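You operate a simulated robot arm through the tools that you are given. There is no shell and no other tool. Be economical: measure what you need, move in short steps, check, and stop when the job is done.

You are at the controls of a simulated robot arm. One attempt, no reset.

TASK
Shut both board sliders, then press the strip on the seam down with the red block.
Fine: the block goes back to its place.

It is judged by the outcome, as a careful person would: the job done as asked, and still so three seconds after it is handed in. It fails if anything else is knocked over, pushed out of place, dropped, spilled or broken.

THE ROBOT
A 7-joint arm with a two-finger parallel gripper, fixed in place. Base frame: the origin is at the foot of the arm, x ahead of it, y to its left, z up; the work surface is at about z = 850. Lengths are in mm, angles in rad, forces in N, time in s.
With the tool pointing down near the work surface it reaches from about 240 to 680 mm from the base axis. Its first joint turns from -1.152 to 1.152 rad. Payload 2.4 kg.
Tool frame: the origin (TCP) lies between the finger pads and is the grasp point; the fingertips stand 30 mm ahead of it; z points along the fingers, y is the line along which they close. Largest opening 94 mm; finger width 28, thickness 10; the body of the gripper, 50 by 96 mm, starts 55 mm behind the TCP.
Orientation is that of the tool frame in the base frame, as a unit quaternion [w, x, y, z]. With the fingers straight down and closing along the base's y, the tool's x points along the base's -x, its y along +y and its z along -z.

THE INTERFACE
- The arm moves only by the tool step_arm. Its argument "moves" is text: rows parted by semicolons, each of 6 numbers parted by spaces: the shift along the tool's x, y, z in mm, then the turn, a rotation vector about the tool's x, y, z in rad. In form: dx dy dz rx ry rz; .... A call has 1 to 8 rows; each row shifts and turns the commanded pose from where the row before left it, along the tool's axes as they then stand. "gripper" is the gripper command, from -1 (shut) to 1 (fully open), values between in proportion, set as the call begins (left out, the last holds). A row lasts 0.2 s, in which the tool goes at most 50 mm and 0.15 rad; a call with a longer step from one row to the next is refused whole, and so is a gripper value outside its range. A pose out of reach is approached as far as the arm can. The call stops where the force on the tool passes 50 N (or 10 N more than at its start, if that is more) or the arm is blocked; 0.2 s more then pass. The fingers move at their own pace (about 153 mm/s each) and stop on an object; they squeeze with about 23 N. The grip force told is the motor's: it shows also when the fingers shut on nothing. Time passes only in rows, and 0.2 s behind the last, so rows that do not move let the fingers close. It gives the time, the measured TCP pose, the force on the tool (base axes), the opening and the grip force at its end, in the units of the frame above (readings bear some noise).
- Cameras (640 x 400 px; columns grow to the right, rows downward): "scene" is fixed at [42.7, 472.3, 1455.4]; the picture's right is [-0.74, -0.68, 0.00], its down [-0.31, 0.34, -0.89] and it looks along [0.60, -0.65, -0.46] (base axes); focal length 346 px, centre (320, 200). "wrist" rides on the gripper at [76, 14, -102] in the tool frame; the picture's right is [-0.18, 0.98, 0.00], its down [-0.75, -0.14, -0.64] and it looks along [-0.63, -0.12, 0.77] (tool axes); focal length 243 px, centre (320, 200). There is no depth. A picture from a camera that has moved, and an enlarged one, comes with that camera's place and axes in the base frame and with its lens.
- camera(camera): a new picture of that camera. It takes no simulated time.
- inspect(camera, box): a new picture of the part [left, top, right, bottom] of that camera's present view, enlarged. It takes no simulated time.
- close_job(): hands the job in; it is judged then, once.

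Go step by step. Nothing tells you positions but the pictures and the camera data: compare them with the known pose of the tool, close in by small moves and look again before you grip or let go. The budget is 120 turns and 76 pictures, counting those below and the enlarged ones. Unless the task says otherwise, let go and move clear before handing in, and close with one line.

The tools are called after "Emit:" by a JSON object that holds its "name" and its "arguments". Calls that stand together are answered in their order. step_arm: Moves the arm, as the interface text tells. Its arguments: {"type":"object","properties":{"moves":{"type":"string"},"gripper":{"type":"number"}},"required":["moves"]} The other tools are called the same way: camera (camera) takes a picture; inspect (camera, box) takes an enlarged picture of a part of a camera's view; close_job () hands the job in.

At the start:

```text
time_s: 0.0
tcp_pos: [315.3, -41.2, 1229.3]
ee_rot: [0.0, 0.0, 1.0, 0.001]
wrist_force: [-0.3, -0.3, -0.7]
opening: 93.9
gripper_force: 0.0
```

scene: 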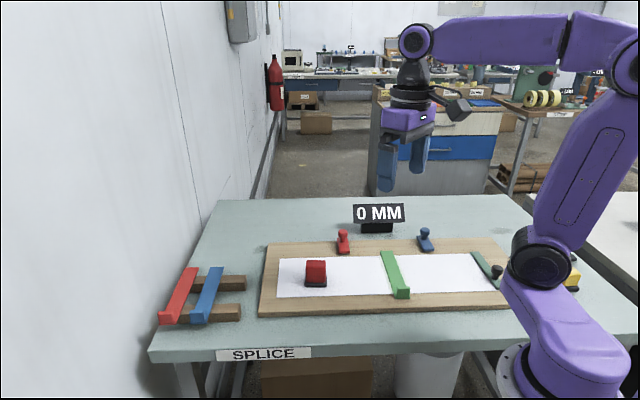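
wrist: 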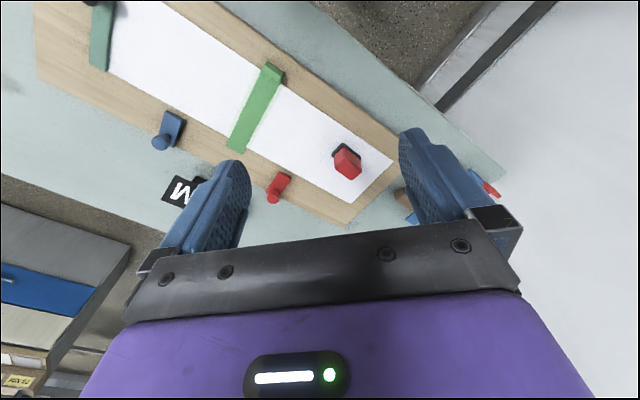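

I see a splice board with a red block on the white sheet, a green strip near the middle, a red and a blue knob at the far edge, and a red and a blue bar on the left. I'll look closer before moving.

Emit:
{"name": "inspect", "arguments": {"camera": "scene", "box": [250, 190, 410, 290]}}

Emit:
{"name": "inspect", "arguments": {"camera": "scene", "box": [370, 200, 530, 320]}}

Emit:
{"name": "inspect", "arguments": {"camera": "scene", "box": [140, 230, 340, 370]}}

Emit:
{"name": "inspect", "arguments": {"camera": "wrist", "box": [60, 0, 400, 230]}}

```text
4.00 times, centred on (330, 240) of scene
camera zoom: at [42.7, 472.3, 1455.4], right [-0.74, -0.68, 0.0], down [-0.31, 0.34, -0.89], along [0.6, -0.65, -0.46], focal length 1385 px, centre (280, 40)
```

zoom: 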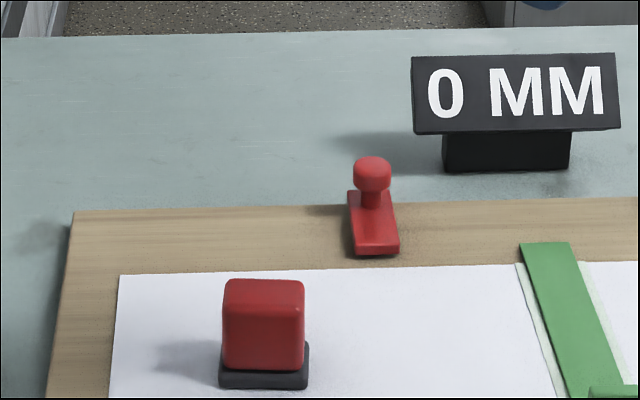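

```text
3.33 times, centred on (450, 260) of scene
camera zoom: at [42.7, 472.3, 1455.4], right [-0.74, -0.68, 0.0], down [-0.31, 0.34, -0.89], along [0.6, -0.65, -0.46], focal length 1154 px, centre (-113, 0)
```

zoom: 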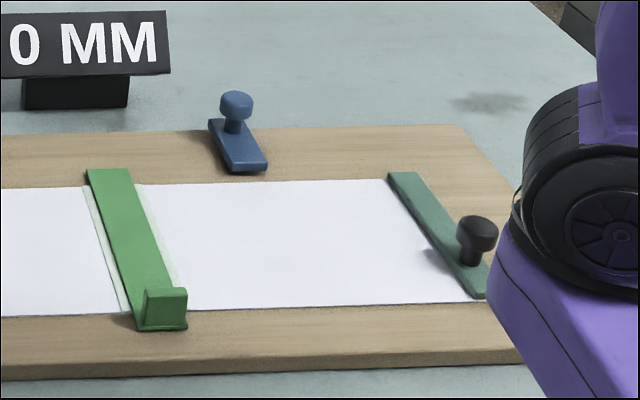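

```text
2.86 times, centred on (240, 300) of scene
camera zoom: at [42.7, 472.3, 1455.4], right [-0.74, -0.68, 0.0], down [-0.31, 0.34, -0.89], along [0.6, -0.65, -0.46], focal length 989 px, centre (549, -86)
```

zoom: 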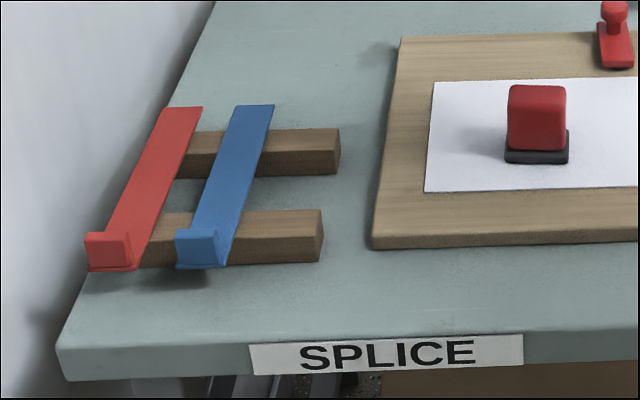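

```text
1.74 times, centred on (230, 115) of wrist
camera zoom: at [238.8, -27.8, 1330.0], right [0.18, 0.98, 0.0], down [0.75, -0.14, 0.64], along [0.63, -0.12, -0.77], focal length 422 px, centre (476, 348)
```

zoom: 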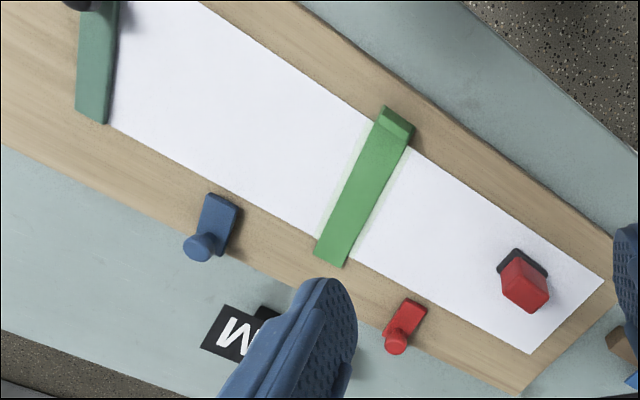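

The red and blue knobbed latches on the far edge of the board look like the sliders. The board lies about 45° to the base, so I'll turn the tool to line up with it and look from nearer.

Emit:
{"name": "step_arm", "arguments": {"moves": "0 0 40 0 0 0.15;0 0 40 0 0 0.15;0 0 40 0 0 0.15;0 0 40 0 0 0.15;0 0 40 0 0 0.15;0 0 0 0 0 0.01"}}

Emit:
{"name": "step_arm", "arguments": {"moves": "-42.3 12.4 0 0 0 0;-42.3 12.4 0 0 0 0;-42.3 12.4 0 0 0 0;-42.3 12.4 0 0 0 0;-42.3 12.4 0 0 0 0"}}

Emit:
{"name": "camera", "arguments": {"camera": "wrist"}}

Emit:
{"name": "camera", "arguments": {"camera": "scene"}}

```text
time_s: 1.4
tcp_pos: [315.4, -40.5, 1028.6]
ee_rot: [0.0, 0.371, 0.928, 0.0]
wrist_force: [-1.1, 0.3, 0.0]
opening: 93.7
gripper_force: 0.1
```

```text
time_s: 2.6
tcp_pos: [511.7, -140.2, 1030.2]
ee_rot: [-0.001, 0.37, 0.929, 0.0]
wrist_force: [-0.6, 0.4, -0.3]
opening: 94.3
gripper_force: 0.1
```

```text
69 pictures are left
camera wrist: at [466.7, -79.8, 1129.9], right [0.81, 0.59, 0.0], down [0.45, -0.62, 0.64], along [0.38, -0.52, -0.77], focal length 243 px, centre (320, 200)
```

wrist: 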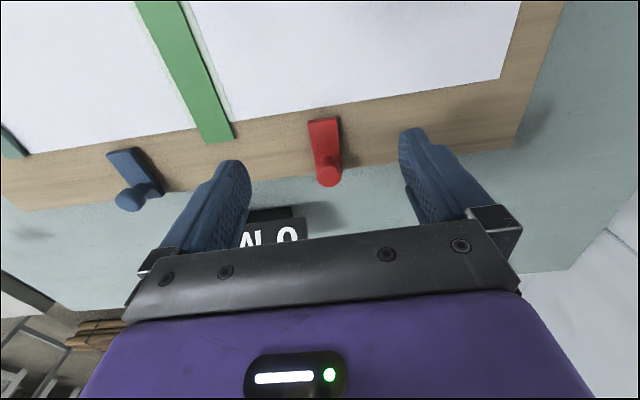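

```text
68 pictures are left
```

scene: 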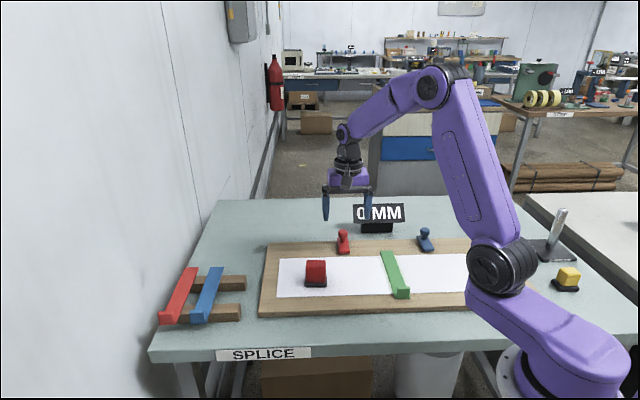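

The knobs sit about 35–40 mm above the board, the red one at roughly (567, -199). I'll hover over it and look again before gripping.

Emit:
{"name": "step_arm", "arguments": {"moves": "0 0 0 0 0 0.03;-40 -1 25 0 0 0;-40 -1 25 0 0 0;0 0 15 0 0 0", "gripper": 0.28}}

Emit:
{"name": "camera", "arguments": {"camera": "wrist"}}

Emit:
{"name": "inspect", "arguments": {"camera": "scene", "box": [290, 170, 410, 270]}}

```text
time_s: 3.6
tcp_pos: [566.8, -200.8, 964.9]
ee_rot: [0.0, 0.384, 0.923, 0.0]
wrist_force: [0.6, 0.2, 0.4]
opening: 60.4
gripper_force: 0.1
```

```text
67 pictures are left
camera wrist: at [523.3, -137.8, 1065.2], right [0.83, 0.56, 0.0], down [0.43, -0.63, 0.64], along [0.36, -0.53, -0.77], focal length 243 px, centre (320, 200)
```

wrist: 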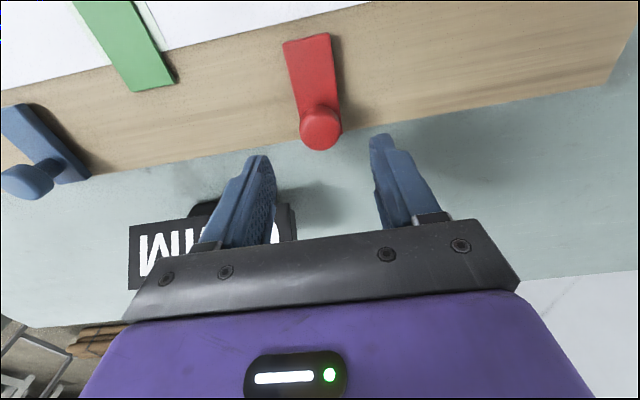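

```text
4.00 times, centred on (350, 220) of scene
camera zoom: at [42.7, 472.3, 1455.4], right [-0.74, -0.68, 0.0], down [-0.31, 0.34, -0.89], along [0.6, -0.65, -0.46], focal length 1385 px, centre (200, 120)
```

zoom: 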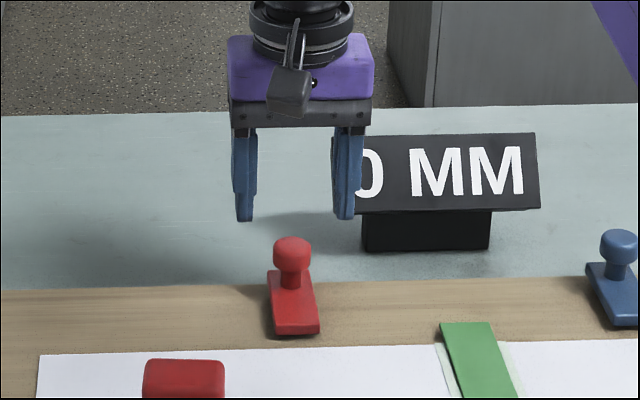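

The fingers are centred over the red knob to within a few mm. I'll lower until the tips pass the knob and then close.

Emit:
{"name": "step_arm", "arguments": {"moves": "0 0 18 0 0 0;0 0 18 0 0 0;0 0 17 0 0 0"}}

Emit:
{"name": "inspect", "arguments": {"camera": "scene", "box": [290, 190, 390, 270]}}

Emit:
{"name": "camera", "arguments": {"camera": "wrist"}}

```text
time_s: 4.4
tcp_pos: [565.6, -199.8, 912.4]
ee_rot: [0.0, 0.385, 0.923, 0.0]
wrist_force: [0.7, -0.1, 0.0]
opening: 60.1
gripper_force: 0.0
```

```text
5.00 times, centred on (340, 230) of scene
camera zoom: at [42.7, 472.3, 1455.4], right [-0.74, -0.68, 0.0], down [-0.31, 0.34, -0.89], along [0.6, -0.65, -0.46], focal length 1731 px, centre (220, 50)
```

zoom: 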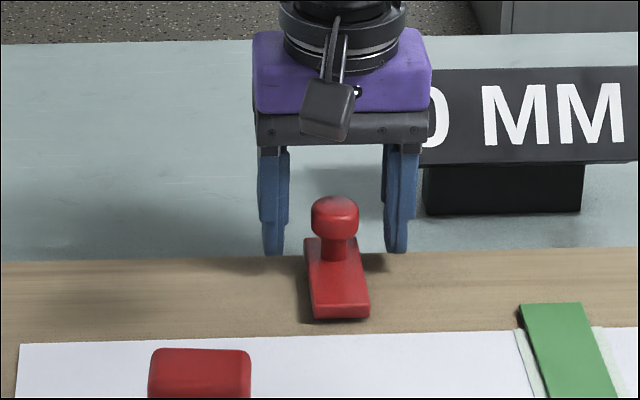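

```text
64 pictures are left
camera wrist: at [523.1, -136.8, 1012.0], right [0.83, 0.56, 0.0], down [0.43, -0.63, 0.64], along [0.36, -0.53, -0.77], focal length 243 px, centre (320, 200)
```

wrist: 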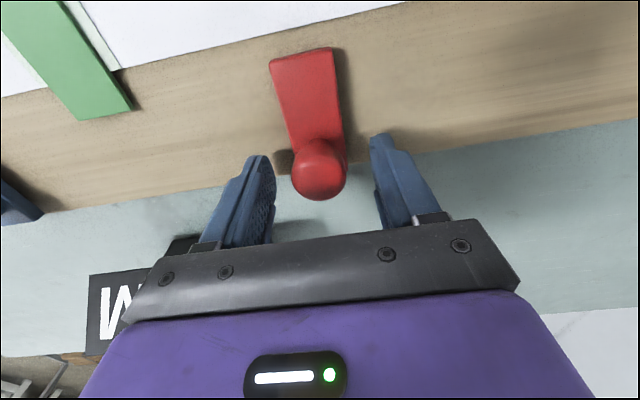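

The knob stands between the fingers at the right height, so I'll close on it.

Emit:
{"name": "step_arm", "arguments": {"moves": "0 0 0 0 0 0;0 0 0 0 0 0", "gripper": -1}}

Emit:
{"name": "inspect", "arguments": {"camera": "scene", "box": [290, 190, 390, 270]}}

```text
time_s: 5.0
tcp_pos: [567.5, -199.1, 912.9]
ee_rot: [0.0, 0.384, 0.923, -0.001]
wrist_force: [3.2, 2.0, -5.1]
opening: 32.1
gripper_force: 44.8
```

```text
5.00 times, centred on (340, 230) of scene
camera zoom: at [42.9, 472.3, 1455.4], right [-0.74, -0.68, 0.0], down [-0.31, 0.34, -0.89], along [0.6, -0.65, -0.46], focal length 1731 px, centre (220, 50)
```

zoom: 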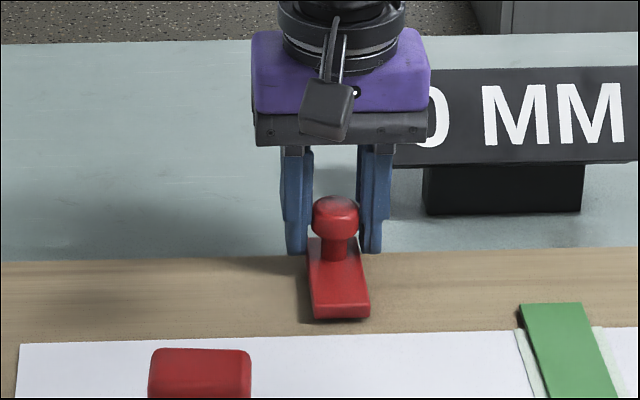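

The grip is on the knob at 32 mm. I'll slide it toward the sheet in small steps, watching the force.

Emit:
{"name": "step_arm", "arguments": {"moves": "5 0 0 0 0 0;5 0 0 0 0 0;5 0 0 0 0 0"}}

Emit:
{"name": "inspect", "arguments": {"camera": "scene", "box": [290, 190, 390, 270]}}

```text
time_s: 5.8
tcp_pos: [556.6, -187.9, 911.0]
ee_rot: [-0.001, 0.383, 0.924, 0.0]
wrist_force: [5.9, 3.4, -14.1]
opening: 31.7
gripper_force: 44.9
```

```text
5.00 times, centred on (340, 230) of scene
camera zoom: at [43.1, 472.3, 1455.4], right [-0.74, -0.68, 0.0], down [-0.31, 0.34, -0.89], along [0.6, -0.65, -0.46], focal length 1731 px, centre (220, 50)
```

zoom: 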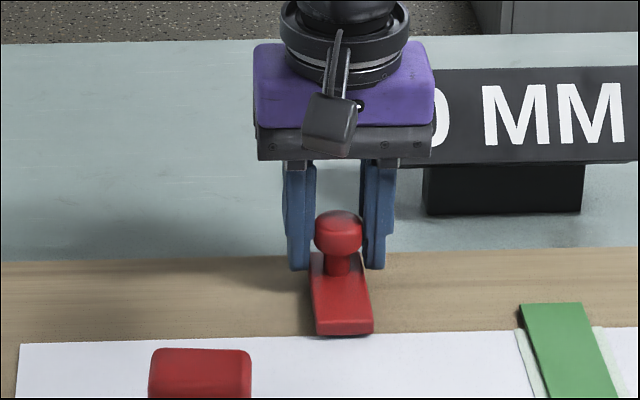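

It slides well and the tip is now at the sheet edge, so I'll carry on toward its stop.

Emit:
{"name": "step_arm", "arguments": {"moves": "5 0 0 0 0 0;5 0 0 0 0 0;5 0 0 0 0 0"}}

Emit:
{"name": "step_arm", "arguments": {"moves": "5 0 0 0 0 0;5 0 0 0 0 0"}}

Emit:
{"name": "inspect", "arguments": {"camera": "scene", "box": [290, 190, 390, 270]}}

```text
time_s: 6.6
tcp_pos: [544.8, -177.4, 910.9]
ee_rot: [0.0, 0.383, 0.924, 0.0]
wrist_force: [9.5, 6.3, -13.7]
opening: 31.6
gripper_force: 45.0
```

```text
time_s: 7.2
tcp_pos: [538.0, -170.3, 911.0]
ee_rot: [0.0, 0.384, 0.923, 0.0]
wrist_force: [9.8, 6.2, -7.8]
opening: 31.8
gripper_force: 44.9
```

```text
5.00 times, centred on (340, 230) of scene
camera zoom: at [43.1, 472.4, 1455.4], right [-0.74, -0.68, 0.0], down [-0.31, 0.34, -0.89], along [0.6, -0.65, -0.46], focal length 1731 px, centre (220, 50)
```

zoom: 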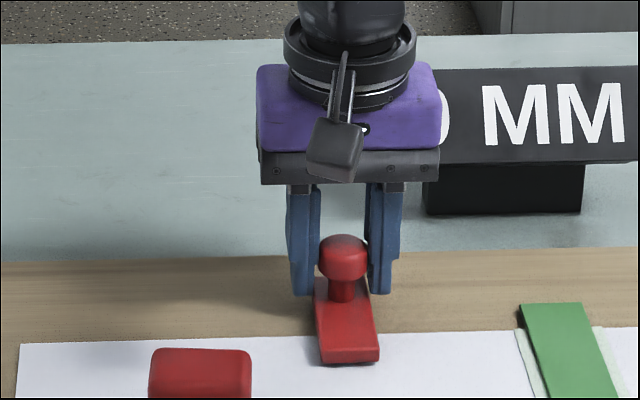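

It is still sliding with a light drag and a slight sideways push from the rail. I'll shift 1 mm to ease that and continue.

Emit:
{"name": "step_arm", "arguments": {"moves": "3 0.7 0 0 0 0;3 0.7 0 0 0 0;3 0.3 0 0 0 0"}}

Emit:
{"name": "step_arm", "arguments": {"moves": "3 0 0 0 0 0;3 0 0 0 0 0;3 0 0 0 0 0"}}

Emit:
{"name": "inspect", "arguments": {"camera": "scene", "box": [290, 190, 390, 270]}}

```text
time_s: 8.0
tcp_pos: [533.4, -165.2, 912.0]
ee_rot: [0.0, 0.384, 0.923, 0.0]
wrist_force: [3.9, 2.3, -5.1]
opening: 31.7
gripper_force: 45.5
```

```text
time_s: 8.8
tcp_pos: [526.3, -158.7, 910.4]
ee_rot: [0.0, 0.384, 0.923, 0.0]
wrist_force: [-1.0, -3.9, -2.0]
opening: 31.7
gripper_force: 44.9
```

```text
5.00 times, centred on (340, 230) of scene
camera zoom: at [42.7, 472.2, 1455.5], right [-0.74, -0.68, 0.0], down [-0.31, 0.34, -0.89], along [0.6, -0.65, -0.46], focal length 1731 px, centre (220, 50)
```

zoom: 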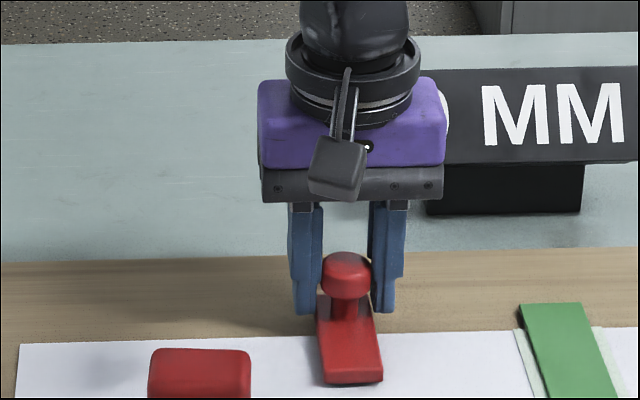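

The plate is now well over the sheet with no stop yet. I'll continue in small steps and watch for a rise in force.

Emit:
{"name": "step_arm", "arguments": {"moves": "3 0 0 0 0 0;3 0 0 0 0 0"}}

Emit:
{"name": "camera", "arguments": {"camera": "wrist"}}

```text
time_s: 9.4
tcp_pos: [523.3, -156.6, 911.0]
ee_rot: [0.005, 0.385, 0.923, 0.0]
wrist_force: [18.9, -21.8, -16.6]
opening: 32.1
gripper_force: 45.1
```

```text
59 pictures are left
camera wrist: at [480.0, -93.1, 1011.4], right [0.83, 0.56, 0.01], down [0.42, -0.63, 0.65], along [0.37, -0.53, -0.76], focal length 243 px, centre (320, 200)
```

wrist: 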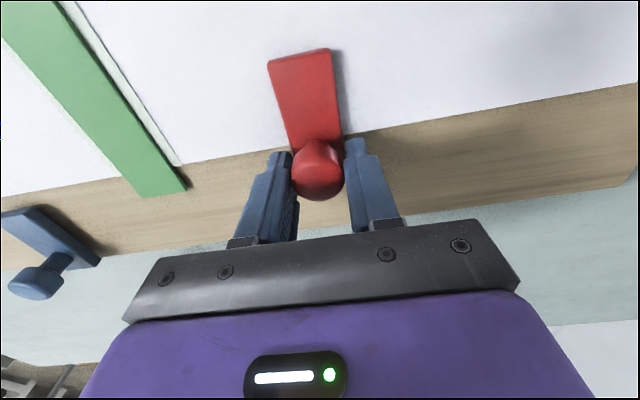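

The force jumped to about 29 N against the motion after roughly 60 mm of travel, so the red slider is at its stop. I'll ease off, let go and rise.

Emit:
{"name": "step_arm", "arguments": {"moves": "-2 0 0 0 0 0;0 0 0 0 0 0"}}

Emit:
{"name": "step_arm", "arguments": {"moves": "0 0 0 0 0 0;0 0 0 0 0 0;0 0 -20 0 0 0;0 0 -30 0 0 0", "gripper": 0.28}}

Emit:
{"name": "camera", "arguments": {"camera": "wrist"}}

Emit:
{"name": "inspect", "arguments": {"camera": "scene", "box": [290, 180, 450, 280]}}

```text
time_s: 10.0
tcp_pos: [524.4, -157.5, 912.1]
ee_rot: [0.003, 0.385, 0.923, 0.0]
wrist_force: [7.3, -20.6, -7.0]
opening: 32.1
gripper_force: 44.9
```

```text
time_s: 11.0
tcp_pos: [524.0, -156.2, 962.5]
ee_rot: [0.0, 0.384, 0.923, 0.0]
wrist_force: [0.0, 0.2, -0.2]
opening: 60.3
gripper_force: 0.0
```

```text
58 pictures are left
camera wrist: at [480.1, -91.4, 1063.0], right [0.83, 0.56, 0.0], down [0.43, -0.63, 0.64], along [0.36, -0.53, -0.77], focal length 243 px, centre (320, 200)
```

wrist: 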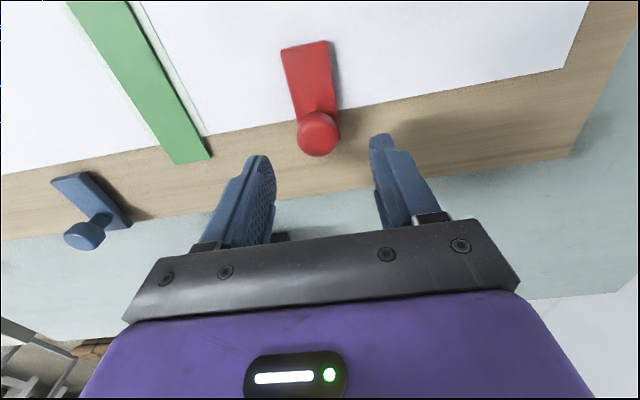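

```text
4.00 times, centred on (370, 230) of scene
camera zoom: at [42.7, 472.3, 1455.4], right [-0.74, -0.68, 0.0], down [-0.31, 0.34, -0.89], along [0.6, -0.65, -0.46], focal length 1385 px, centre (120, 80)
```

zoom: 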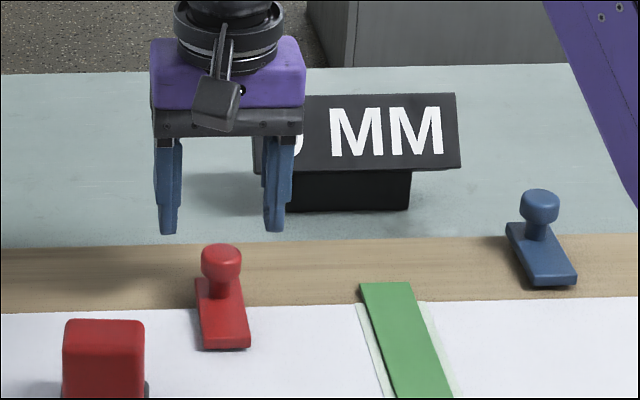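

The red slider stayed shut. The blue knob is at about (395, -375), so I'll move over it.

Emit:
{"name": "step_arm", "arguments": {"moves": "0 0 -30 0 0 -0.02;-10 -41.2 0 0 0 0;-10 -41.2 0 0 0 0;-10 -41.2 0 0 0 0;-10 -41.2 0 0 0 0;-10 -41.2 0 0 0 0;-10 -41.2 0 0 0 0;0 0 30 0 0 0"}}

Emit:
{"name": "camera", "arguments": {"camera": "wrist"}}

Emit:
{"name": "inspect", "arguments": {"camera": "scene", "box": [350, 170, 490, 270]}}

```text
time_s: 12.8
tcp_pos: [394.5, -373.2, 961.3]
ee_rot: [0.001, 0.376, 0.927, 0.0]
wrist_force: [0.0, -0.5, -0.4]
opening: 60.0
gripper_force: 0.1
```

```text
56 pictures are left
camera wrist: at [349.8, -311.2, 1061.8], right [0.82, 0.58, 0.0], down [0.44, -0.63, 0.64], along [0.37, -0.52, -0.77], focal length 243 px, centre (320, 200)
```

wrist: 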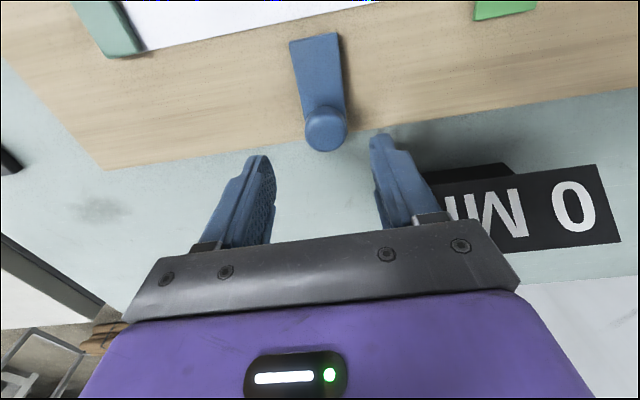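

```text
4.00 times, centred on (420, 220) of scene
camera zoom: at [42.7, 472.3, 1455.4], right [-0.74, -0.68, 0.0], down [-0.31, 0.34, -0.89], along [0.6, -0.65, -0.46], focal length 1385 px, centre (-80, 120)
```

zoom: 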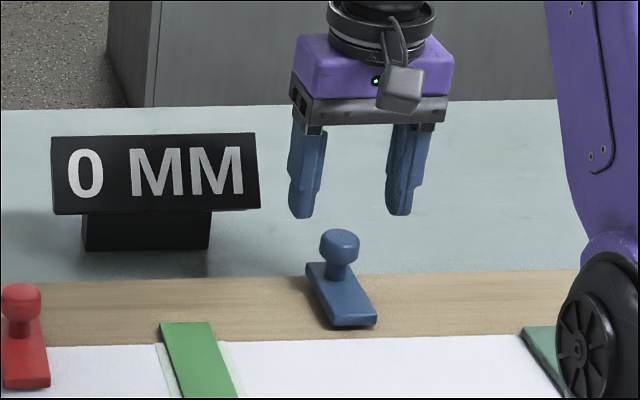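

The blue knob sits about 3 mm to one side of centre. I'll correct for that, lower and close.

Emit:
{"name": "step_arm", "arguments": {"moves": "0 3 15 0 0 0;0 0 18 0 0 0;0 0 17 0 0 0"}}

Emit:
{"name": "camera", "arguments": {"camera": "wrist"}}

```text
time_s: 13.6
tcp_pos: [398.3, -371.0, 911.7]
ee_rot: [0.0, 0.376, 0.927, 0.0]
wrist_force: [0.3, -0.2, 0.1]
opening: 60.2
gripper_force: 0.1
```

```text
54 pictures are left
camera wrist: at [352.1, -309.1, 1011.2], right [0.82, 0.58, 0.0], down [0.44, -0.63, 0.64], along [0.37, -0.52, -0.77], focal length 243 px, centre (320, 200)
```

wrist: 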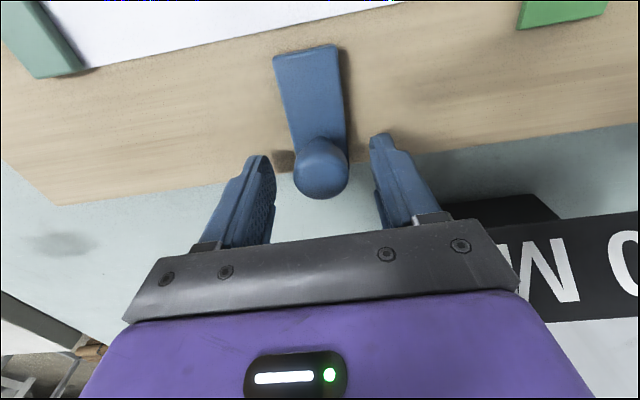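

The knob is centred as the red one was. I'll grip it and slide it in, going slowly near the end.

Emit:
{"name": "step_arm", "arguments": {"moves": "0 0 0 0 0 0;0 0 0 0 0 0;5 0 0 0 0 0;5 0 0 0 0 0;5 0 0 0 0 0", "gripper": -1}}

Emit:
{"name": "step_arm", "arguments": {"moves": "5 0 0 0 0 0;5 0 0 0 0 0;5 0 0 0 0 0;5 0 0 0 0 0;5 0 0 0 0 0"}}

Emit:
{"name": "inspect", "arguments": {"camera": "scene", "box": [350, 170, 490, 270]}}

```text
time_s: 14.8
tcp_pos: [387.4, -358.6, 910.5]
ee_rot: [0.001, 0.376, 0.927, 0.001]
wrist_force: [16.1, 12.6, -10.7]
opening: 31.7
gripper_force: 45.1
```

```text
time_s: 16.0
tcp_pos: [369.4, -342.0, 910.2]
ee_rot: [-0.001, 0.375, 0.927, 0.001]
wrist_force: [21.1, 17.5, -22.0]
opening: 31.6
gripper_force: 44.5
```

```text
4.00 times, centred on (420, 220) of scene
camera zoom: at [43.5, 472.5, 1455.3], right [-0.74, -0.68, 0.0], down [-0.31, 0.34, -0.89], along [0.6, -0.65, -0.46], focal length 1385 px, centre (-80, 120)
```

zoom: 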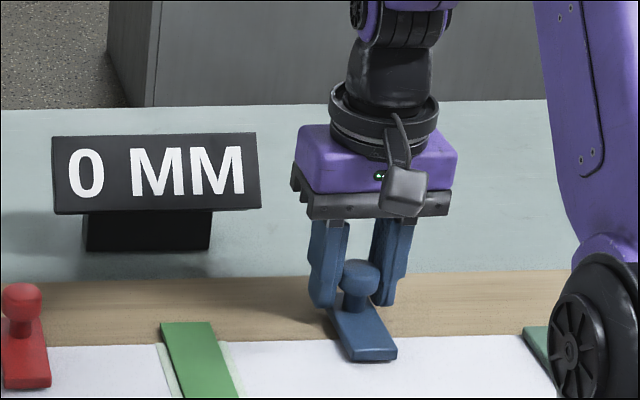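

It is sliding in, with about 27 N of sideways push. I'll shift along +y to relieve it and continue in 3 mm steps.

Emit:
{"name": "step_arm", "arguments": {"moves": "0 1.5 0.5 0 0 0;3 0.5 0.5 0 0 0;3 0 0 0 0 0;3 0 0 0 0 0"}}

Emit:
{"name": "step_arm", "arguments": {"moves": "3 0 0 0 0 0;3 0 0 0 0 0;3 0 0 0 0 0"}}

```text
time_s: 17.0
tcp_pos: [364.3, -335.5, 911.9]
ee_rot: [0.001, 0.376, 0.926, 0.001]
wrist_force: [17.1, 14.6, -0.8]
opening: 32.0
gripper_force: 44.3
```

```text
time_s: 17.8
tcp_pos: [356.6, -330.4, 911.2]
ee_rot: [0.001, 0.376, 0.926, 0.002]
wrist_force: [16.7, 13.9, 3.1]
opening: 31.8
gripper_force: 45.1
```

About 58 mm has been travelled, so the stop should be close.

Emit:
{"name": "step_arm", "arguments": {"moves": "2 1 0 0 0 0;2 0 0 0 0 0;2 0 0 0 0 0"}}

Emit:
{"name": "camera", "arguments": {"camera": "wrist"}}

```text
time_s: 18.6
tcp_pos: [355.2, -327.2, 910.3]
ee_rot: [0.004, 0.376, 0.926, -0.003]
wrist_force: [29.4, -3.6, -7.6]
opening: 32.3
gripper_force: 44.9
```

```text
52 pictures are left
camera wrist: at [310.2, -264.2, 1010.5], right [0.82, 0.58, 0.0], down [0.44, -0.62, 0.65], along [0.38, -0.53, -0.76], focal length 243 px, centre (320, 200)
```

wrist: 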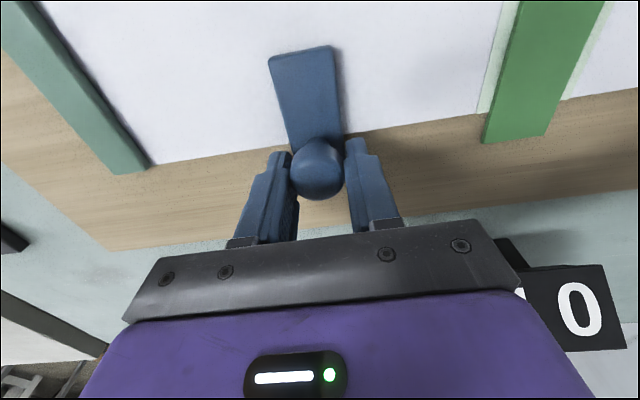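

The stop was reached, with about 24 N against the motion. I'll ease off, release, rise and look.

Emit:
{"name": "step_arm", "arguments": {"moves": "-1.5 0.5 0 0 0 0;0 0 0 0 0 0"}}

Emit:
{"name": "step_arm", "arguments": {"moves": "0 0 0 0 0 0;0 0 0 0 0 0;0 0 -20 0 0 0;0 0 -40 0 0 0;0 0 -40 0 0 0", "gripper": 0.28}}

Emit:
{"name": "camera", "arguments": {"camera": "wrist"}}

Emit:
{"name": "inspect", "arguments": {"camera": "scene", "box": [310, 200, 470, 300]}}

```text
time_s: 19.2
tcp_pos: [355.1, -325.9, 910.9]
ee_rot: [0.004, 0.376, 0.927, -0.001]
wrist_force: [20.5, -0.6, 0.1]
opening: 31.9
gripper_force: 45.0
```

```text
time_s: 20.4
tcp_pos: [355.6, -326.0, 1010.7]
ee_rot: [-0.001, 0.375, 0.927, 0.0]
wrist_force: [-0.3, 0.2, 0.3]
opening: 60.3
gripper_force: 0.0
```

```text
51 pictures are left
camera wrist: at [309.4, -263.6, 1111.1], right [0.82, 0.58, 0.0], down [0.44, -0.63, 0.64], along [0.37, -0.52, -0.77], focal length 243 px, centre (320, 200)
```

wrist: 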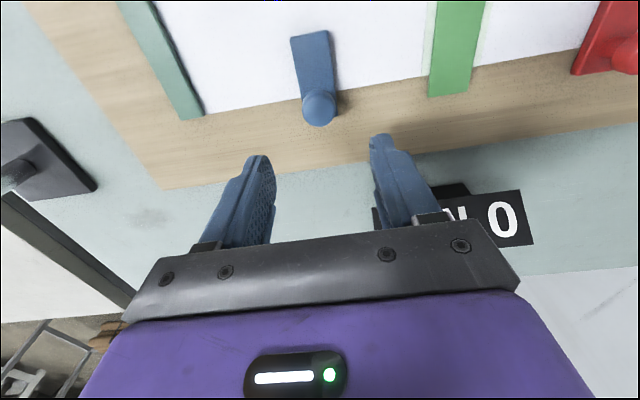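

```text
4.00 times, centred on (390, 250) of scene
camera zoom: at [42.7, 472.3, 1455.4], right [-0.74, -0.68, 0.0], down [-0.31, 0.34, -0.89], along [0.6, -0.65, -0.46], focal length 1385 px, centre (40, 0)
```

zoom: 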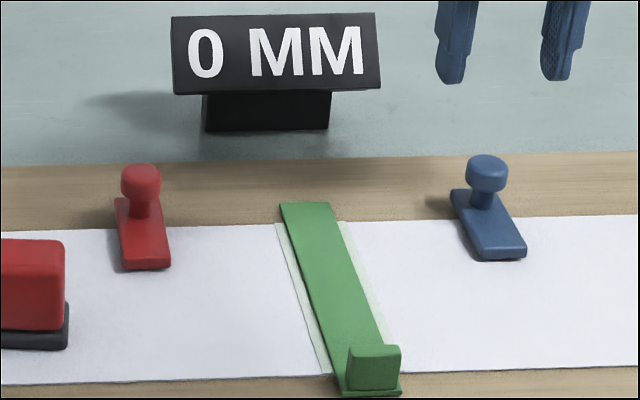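

Both sliders are shut and staying so. Next is the red block at about (525, -34), which I'll view from the near side with the gripper fully open.

Emit:
{"name": "step_arm", "arguments": {"moves": "25.3 41 0 0 0 0;25.3 41 0 0 0 0;25.3 41 0 0 0 0;25.3 41 0 0 0 0;25.3 41 0 0 0 0;25.3 41 0 0 0 0;25.3 41 0 0 0 0;25.3 41 0 0 0 0", "gripper": 1}}

Emit:
{"name": "camera", "arguments": {"camera": "wrist"}}

Emit:
{"name": "inspect", "arguments": {"camera": "scene", "box": [270, 230, 350, 300]}}

```text
time_s: 22.2
tcp_pos: [437.1, 51.6, 1009.6]
ee_rot: [0.0, 0.375, 0.927, 0.0]
wrist_force: [-0.7, 0.1, 0.1]
opening: 94.1
gripper_force: 0.1
```

```text
49 pictures are left
camera wrist: at [391.8, 114.1, 1110.5], right [0.82, 0.58, 0.0], down [0.44, -0.63, 0.64], along [0.37, -0.52, -0.77], focal length 243 px, centre (320, 200)
```

wrist: 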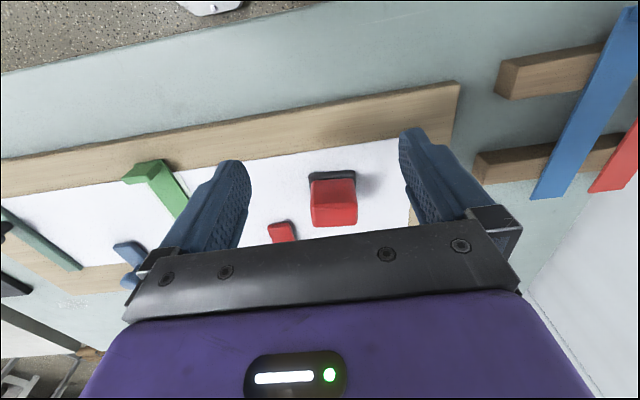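

```text
5.71 times, centred on (310, 265) of scene
camera zoom: at [42.7, 472.3, 1455.4], right [-0.74, -0.68, 0.0], down [-0.31, 0.34, -0.89], along [0.6, -0.65, -0.46], focal length 1978 px, centre (377, -171)
```

zoom: 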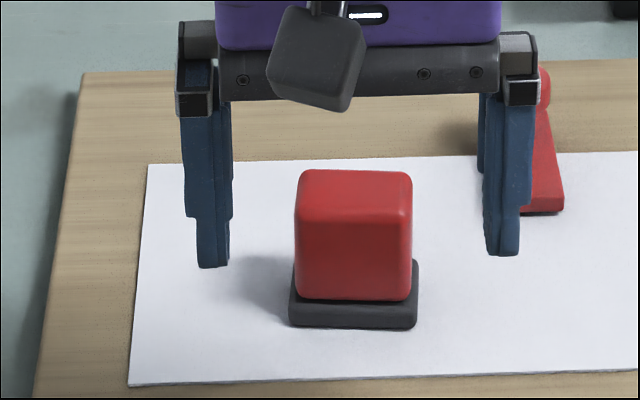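

The block stands on a dark foot about 55 mm wide with its near edge at about (498, -7). I'll zoom in for its height and depth.

Emit:
{"name": "inspect", "arguments": {"camera": "wrist", "box": [280, 150, 390, 250]}}

```text
4.00 times, centred on (335, 200) of wrist
camera zoom: at [391.8, 114.1, 1110.5], right [0.82, 0.58, 0.0], down [0.44, -0.63, 0.64], along [0.37, -0.52, -0.77], focal length 970 px, centre (260, 200)
```

zoom: 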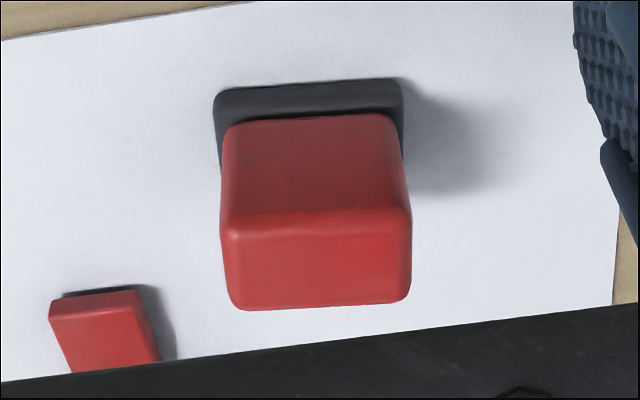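

The block reads about 48 wide, 33 deep and 56 high, centred near (510, -23). I'll move over it with the tips clear and check.

Emit:
{"name": "step_arm", "arguments": {"moves": "-35 -1 10 0 0 0;-35 -1 10 0 0 0;-34.3 -1 8 0 0 0"}}

Emit:
{"name": "camera", "arguments": {"camera": "wrist"}}

Emit:
{"name": "inspect", "arguments": {"camera": "scene", "box": [270, 210, 366, 300]}}

```text
time_s: 23.0
tcp_pos: [511.4, -25.4, 981.3]
ee_rot: [0.001, 0.376, 0.927, 0.0]
wrist_force: [0.3, 0.6, -0.1]
opening: 93.8
gripper_force: 0.0
```

```text
46 pictures are left
camera wrist: at [465.7, 37.3, 1082.5], right [0.82, 0.58, 0.0], down [0.44, -0.63, 0.64], along [0.37, -0.52, -0.77], focal length 243 px, centre (320, 200)
```

wrist: 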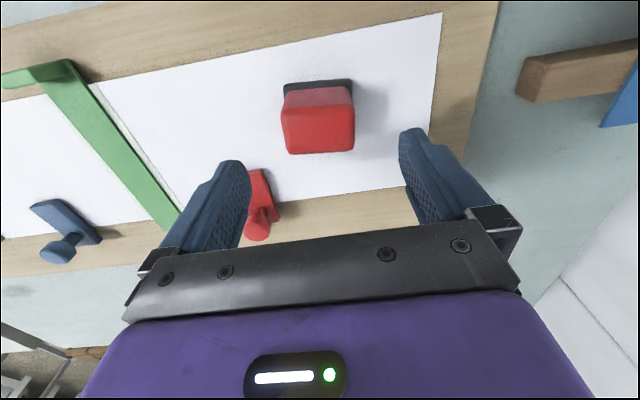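

```text
4.44 times, centred on (318, 255) of scene
camera zoom: at [42.7, 472.3, 1455.4], right [-0.74, -0.68, 0.0], down [-0.31, 0.34, -0.89], along [0.6, -0.65, -0.46], focal length 1538 px, centre (329, -44)
```

zoom: 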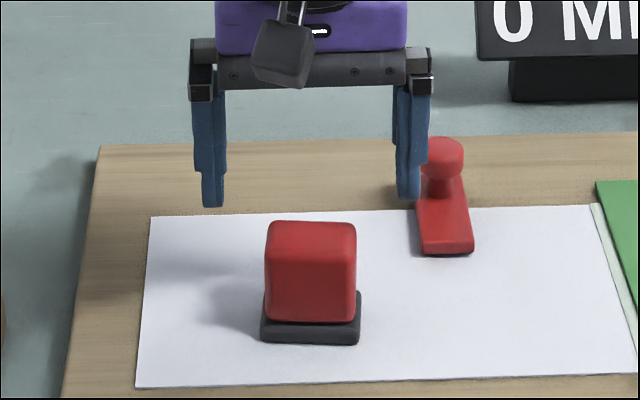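

The block is turned about 0.1 rad from my tool and centred near (507, -21). I'll match that yaw, descend over it and look before closing.

Emit:
{"name": "step_arm", "arguments": {"moves": "0 0 0 0 0 0.105;6.2 -0.6 0 0 0 0;0 0 18 0 0 0;0 0 18 0 0 0;0 0 17 0 0 0;0 0 15 0 0 0"}}

Emit:
{"name": "camera", "arguments": {"camera": "wrist"}}

Emit:
{"name": "inspect", "arguments": {"camera": "scene", "box": [270, 210, 366, 300]}}

```text
time_s: 24.4
tcp_pos: [504.6, -19.4, 913.9]
ee_rot: [0.0, 0.424, 0.906, 0.001]
wrist_force: [-0.3, 0.7, 0.2]
opening: 94.0
gripper_force: 0.1
```

```text
44 pictures are left
camera wrist: at [467.7, 47.1, 1015.1], right [0.87, 0.49, 0.0], down [0.37, -0.67, 0.64], along [0.31, -0.56, -0.77], focal length 243 px, centre (320, 200)
```

wrist: 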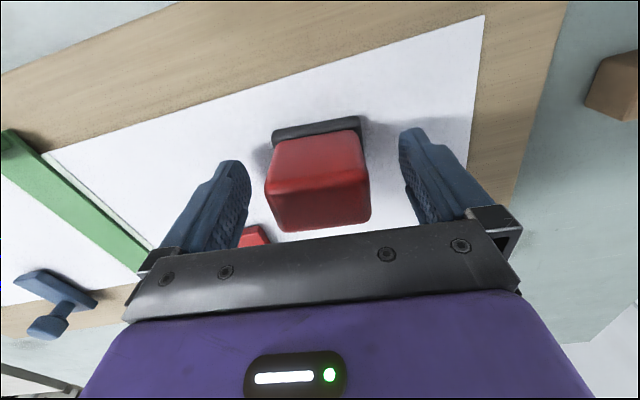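

```text
4.44 times, centred on (318, 255) of scene
camera zoom: at [42.7, 472.3, 1455.4], right [-0.74, -0.68, 0.0], down [-0.31, 0.34, -0.89], along [0.6, -0.65, -0.46], focal length 1538 px, centre (329, -44)
```

zoom: 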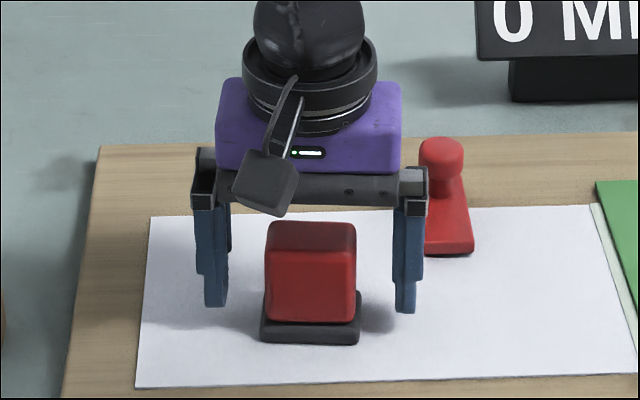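

The fingers are centred on the block and aligned with it. Closing now.

Emit:
{"name": "step_arm", "arguments": {"moves": "0 0 0 0 0 0;0 0 0 0 0 0;0 0 0 0 0 0", "gripper": -1}}

Emit:
{"name": "inspect", "arguments": {"camera": "scene", "box": [270, 210, 366, 300]}}

```text
time_s: 25.2
tcp_pos: [505.6, -19.3, 916.0]
ee_rot: [0.0, 0.424, 0.906, 0.0]
wrist_force: [0.2, 0.4, 0.3]
opening: 54.3
gripper_force: 23.3
```

```text
4.44 times, centred on (318, 255) of scene
camera zoom: at [42.7, 472.3, 1455.4], right [-0.74, -0.68, 0.0], down [-0.31, 0.34, -0.89], along [0.6, -0.65, -0.46], focal length 1538 px, centre (329, -44)
```

zoom: 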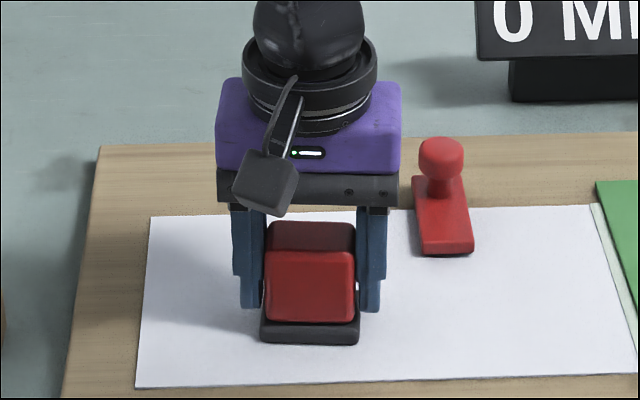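

Gripped with 54 mm opening and the block in place. I'll lift a little and check that the foot comes along.

Emit:
{"name": "step_arm", "arguments": {"moves": "0 0 -10 0 0 0;0 0 -20 0 0 0;0 0 -20 0 0 0"}}

Emit:
{"name": "inspect", "arguments": {"camera": "scene", "box": [270, 200, 366, 300]}}

Emit:
{"name": "inspect", "arguments": {"camera": "wrist", "box": [0, 0, 400, 250]}}

```text
time_s: 26.0
tcp_pos: [505.2, -19.2, 963.1]
ee_rot: [0.0, 0.423, 0.906, -0.001]
wrist_force: [-0.2, 0.2, -1.5]
opening: 54.0
gripper_force: 23.1
```

```text
4.00 times, centred on (318, 250) of scene
camera zoom: at [42.7, 472.3, 1455.4], right [-0.74, -0.68, 0.0], down [-0.31, 0.34, -0.89], along [0.6, -0.65, -0.46], focal length 1385 px, centre (328, 0)
```

zoom: 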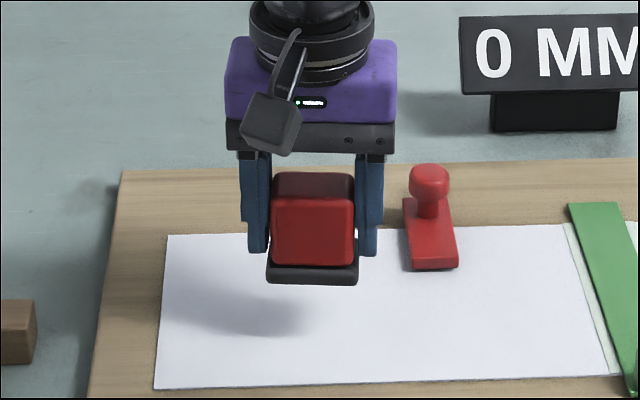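

```text
1.60 times, centred on (200, 125) of wrist
camera zoom: at [466.6, 46.8, 1065.2], right [0.87, 0.49, 0.0], down [0.38, -0.67, 0.64], along [0.31, -0.56, -0.77], focal length 388 px, centre (512, 320)
```

zoom: 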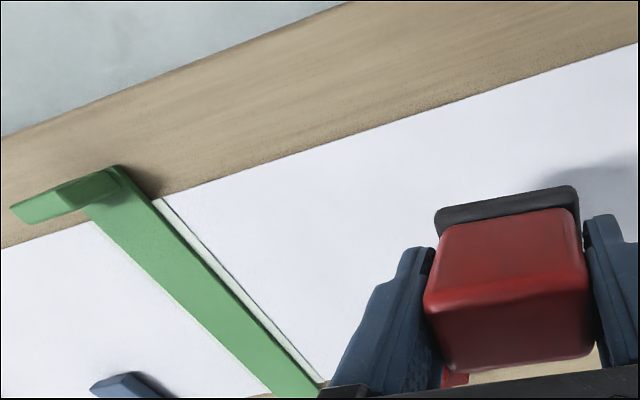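

The block lifts with its foot and leaves no mark beneath, so its place is that spot and pose. The strip runs from about (452, -252) to the tab at (319, -121), so I'll square up with it and hover over its middle.

Emit:
{"name": "step_arm", "arguments": {"moves": "0 0 -20 0 0 -0.1;-9 -40.7 0 0 0 0;-9 -40.7 0 0 0 0;-9 -40.7 0 0 0 0;-9 -40.7 0 0 0 0;-9 -40.7 0 0 0 0;0 0 20 0 0 0;0 0 20 0 0 0"}}

Emit:
{"name": "camera", "arguments": {"camera": "wrist"}}

Emit:
{"name": "inspect", "arguments": {"camera": "scene", "box": [330, 210, 458, 310]}}

```text
time_s: 27.8
tcp_pos: [395.9, -196.5, 944.3]
ee_rot: [0.0, 0.378, 0.926, 0.0]
wrist_force: [-0.6, 0.4, -1.5]
opening: 54.4
gripper_force: 22.9
```

```text
39 pictures are left
camera wrist: at [350.7, -134.5, 1044.8], right [0.82, 0.57, 0.0], down [0.44, -0.63, 0.64], along [0.37, -0.53, -0.77], focal length 243 px, centre (320, 200)
```

wrist: 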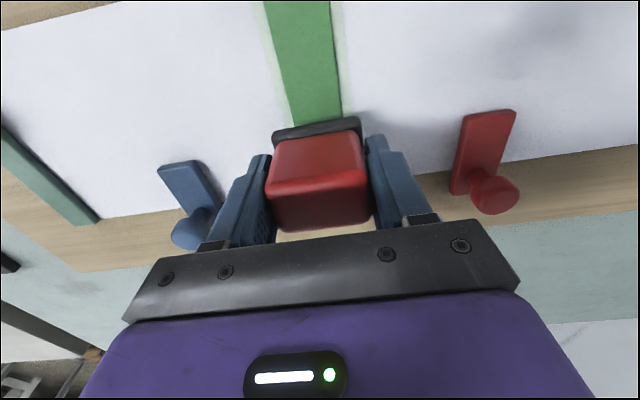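

```text
4.00 times, centred on (394, 260) of scene
camera zoom: at [42.7, 472.3, 1455.4], right [-0.74, -0.68, 0.0], down [-0.31, 0.34, -0.89], along [0.6, -0.65, -0.46], focal length 1385 px, centre (24, -40)
```

zoom: 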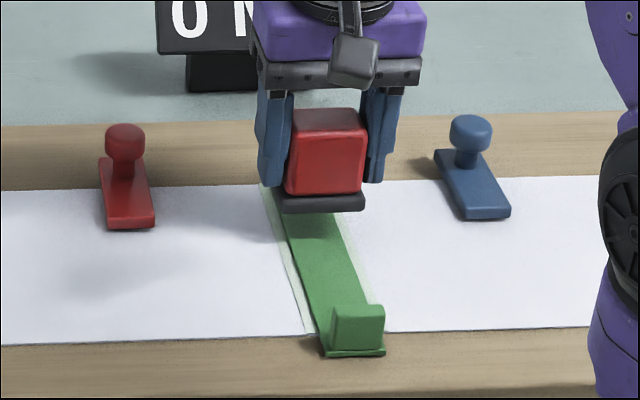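

The foot is centred on the strip within about 1 mm. I'll lower gently until contact.

Emit:
{"name": "step_arm", "arguments": {"moves": "0 0 12 0 0 0;0 0 10 0 0 0;0 0 3 0 0 0"}}

Emit:
{"name": "step_arm", "arguments": {"moves": "0 0 2 0 0 0;0 0 2 0 0 0"}}

```text
time_s: 28.6
tcp_pos: [396.0, -196.8, 919.7]
ee_rot: [0.0, 0.378, 0.926, 0.001]
wrist_force: [0.0, -0.4, -0.9]
opening: 54.1
gripper_force: 23.2
```

```text
time_s: 29.2
tcp_pos: [395.7, -195.4, 916.6]
ee_rot: [0.002, 0.378, 0.926, 0.0]
wrist_force: [-2.9, -1.1, 21.7]
opening: 54.3
gripper_force: 23.5
```

In contact at about 22 N. I'll press slightly more and hold, then check.

Emit:
{"name": "step_arm", "arguments": {"moves": "0 0 0.6 0 0 0;0 0 0 0 0 0;0 0 0 0 0 0"}}

Emit:
{"name": "inspect", "arguments": {"camera": "scene", "box": [330, 210, 458, 310]}}

```text
time_s: 30.0
tcp_pos: [396.2, -196.9, 915.2]
ee_rot: [0.002, 0.378, 0.926, 0.0]
wrist_force: [2.6, -2.0, 21.8]
opening: 53.7
gripper_force: 23.0
```

```text
4.00 times, centred on (394, 260) of scene
camera zoom: at [42.5, 472.4, 1455.4], right [-0.74, -0.68, 0.0], down [-0.31, 0.34, -0.89], along [0.6, -0.65, -0.46], focal length 1385 px, centre (24, -40)
```

zoom: 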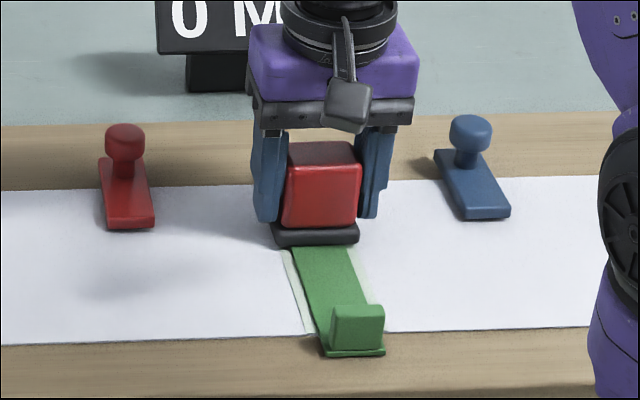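

The press held at about 22 N with the strip steady. I'll lift off slightly, step 28 mm toward the far end and press again.

Emit:
{"name": "step_arm", "arguments": {"moves": "0 0 -4 0 0 0;0 0 -4 0 0 0;-28 0 0 0 0 0;0 0 4 0 0 0;0 0 2.5 0 0 0;0 0 1 0 0 0;0 0 0 0 0 0"}}

Emit:
{"name": "inspect", "arguments": {"camera": "scene", "box": [330, 210, 458, 310]}}

```text
time_s: 31.6
tcp_pos: [415.1, -215.8, 915.8]
ee_rot: [0.001, 0.378, 0.926, -0.001]
wrist_force: [-1.0, 1.6, 9.1]
opening: 54.2
gripper_force: 22.5
```

```text
4.00 times, centred on (394, 260) of scene
camera zoom: at [42.6, 472.4, 1455.4], right [-0.74, -0.68, 0.0], down [-0.31, 0.34, -0.89], along [0.6, -0.65, -0.46], focal length 1385 px, centre (24, -40)
```

zoom: 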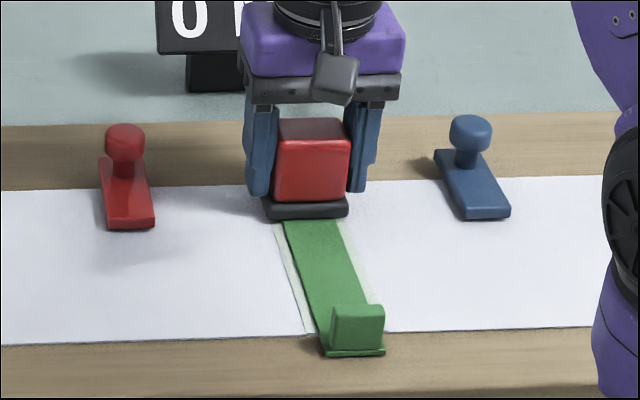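

Only 9 N here, so I'll press 1 mm deeper and hold.

Emit:
{"name": "step_arm", "arguments": {"moves": "0 0 0.7 0 0 0;0 0 0.3 0 0 0;0 0 0 0 0 0"}}

Emit:
{"name": "step_arm", "arguments": {"moves": "0 0 -4 0 0 0;0 0 -4 0 0 0;-26 0 0 0 0 0;0 0 4 0 0 0;0 0 2.5 0 0 0;0 0 1.5 0 0 0;0 0 0.3 0 0 0;0 0 0 0 0 0"}}

Emit:
{"name": "inspect", "arguments": {"camera": "scene", "box": [330, 210, 458, 310]}}

```text
time_s: 32.4
tcp_pos: [416.0, -216.8, 915.5]
ee_rot: [0.001, 0.378, 0.926, 0.0]
wrist_force: [-1.1, 1.9, 27.9]
opening: 54.3
gripper_force: 23.4
```

```text
time_s: 34.2
tcp_pos: [433.8, -234.1, 915.5]
ee_rot: [0.002, 0.378, 0.926, 0.0]
wrist_force: [-3.0, 0.2, 23.7]
opening: 54.2
gripper_force: 22.4
```

```text
4.00 times, centred on (394, 260) of scene
camera zoom: at [42.3, 472.5, 1455.4], right [-0.74, -0.68, 0.0], down [-0.31, 0.34, -0.89], along [0.6, -0.65, -0.46], focal length 1385 px, centre (24, -40)
```

zoom: 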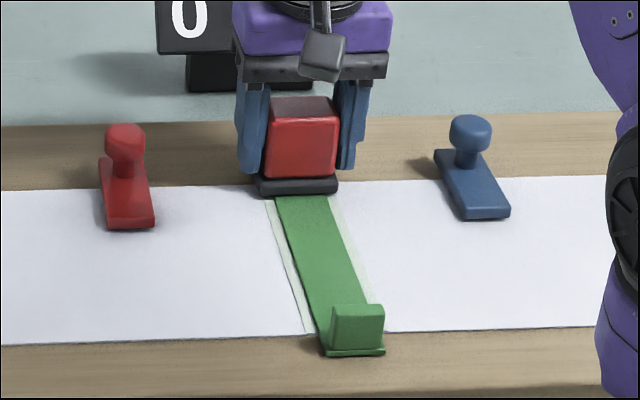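

The far end is pressed at 24 N. Next I'll do the near half, lifting and stepping 82 mm toward the tab.

Emit:
{"name": "step_arm", "arguments": {"moves": "0 0 -4 0 0 0;0 0 -6 0 0 0;41 0 0 0 0 0;41 0 0 0 0 0;0 0 6 0 0 0;0 0 2.5 0 0 0;0 0 1.5 0 0 0;0 0 0 0 0 0"}}

Emit:
{"name": "inspect", "arguments": {"camera": "scene", "box": [330, 210, 458, 310]}}

Emit:
{"name": "camera", "arguments": {"camera": "wrist"}}

```text
time_s: 36.0
tcp_pos: [374.8, -177.5, 916.1]
ee_rot: [0.0, 0.377, 0.926, 0.0]
wrist_force: [-7.1, 2.4, 36.8]
opening: 54.2
gripper_force: 22.8
```

```text
4.00 times, centred on (394, 260) of scene
camera zoom: at [42.1, 472.6, 1455.3], right [-0.74, -0.68, 0.0], down [-0.31, 0.34, -0.89], along [0.6, -0.65, -0.46], focal length 1385 px, centre (24, -40)
```

zoom: 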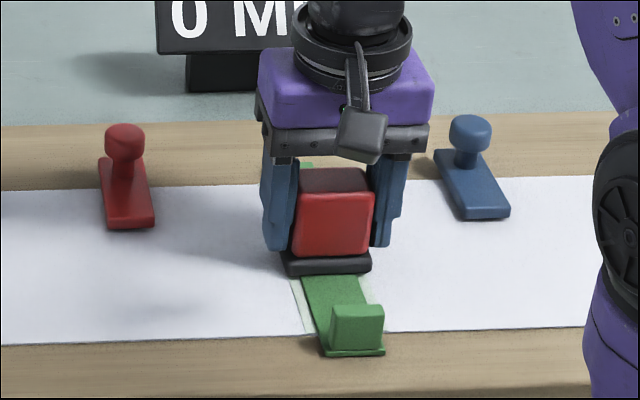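

```text
33 pictures are left
camera wrist: at [330.5, -114.8, 1015.3], right [0.82, 0.57, 0.0], down [0.44, -0.63, 0.64], along [0.37, -0.53, -0.77], focal length 243 px, centre (320, 200)
```

wrist: 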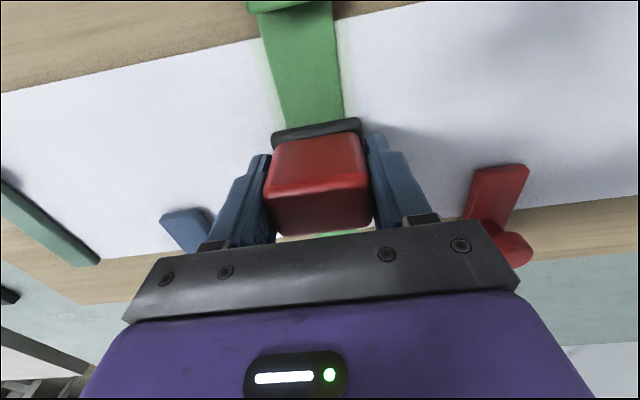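

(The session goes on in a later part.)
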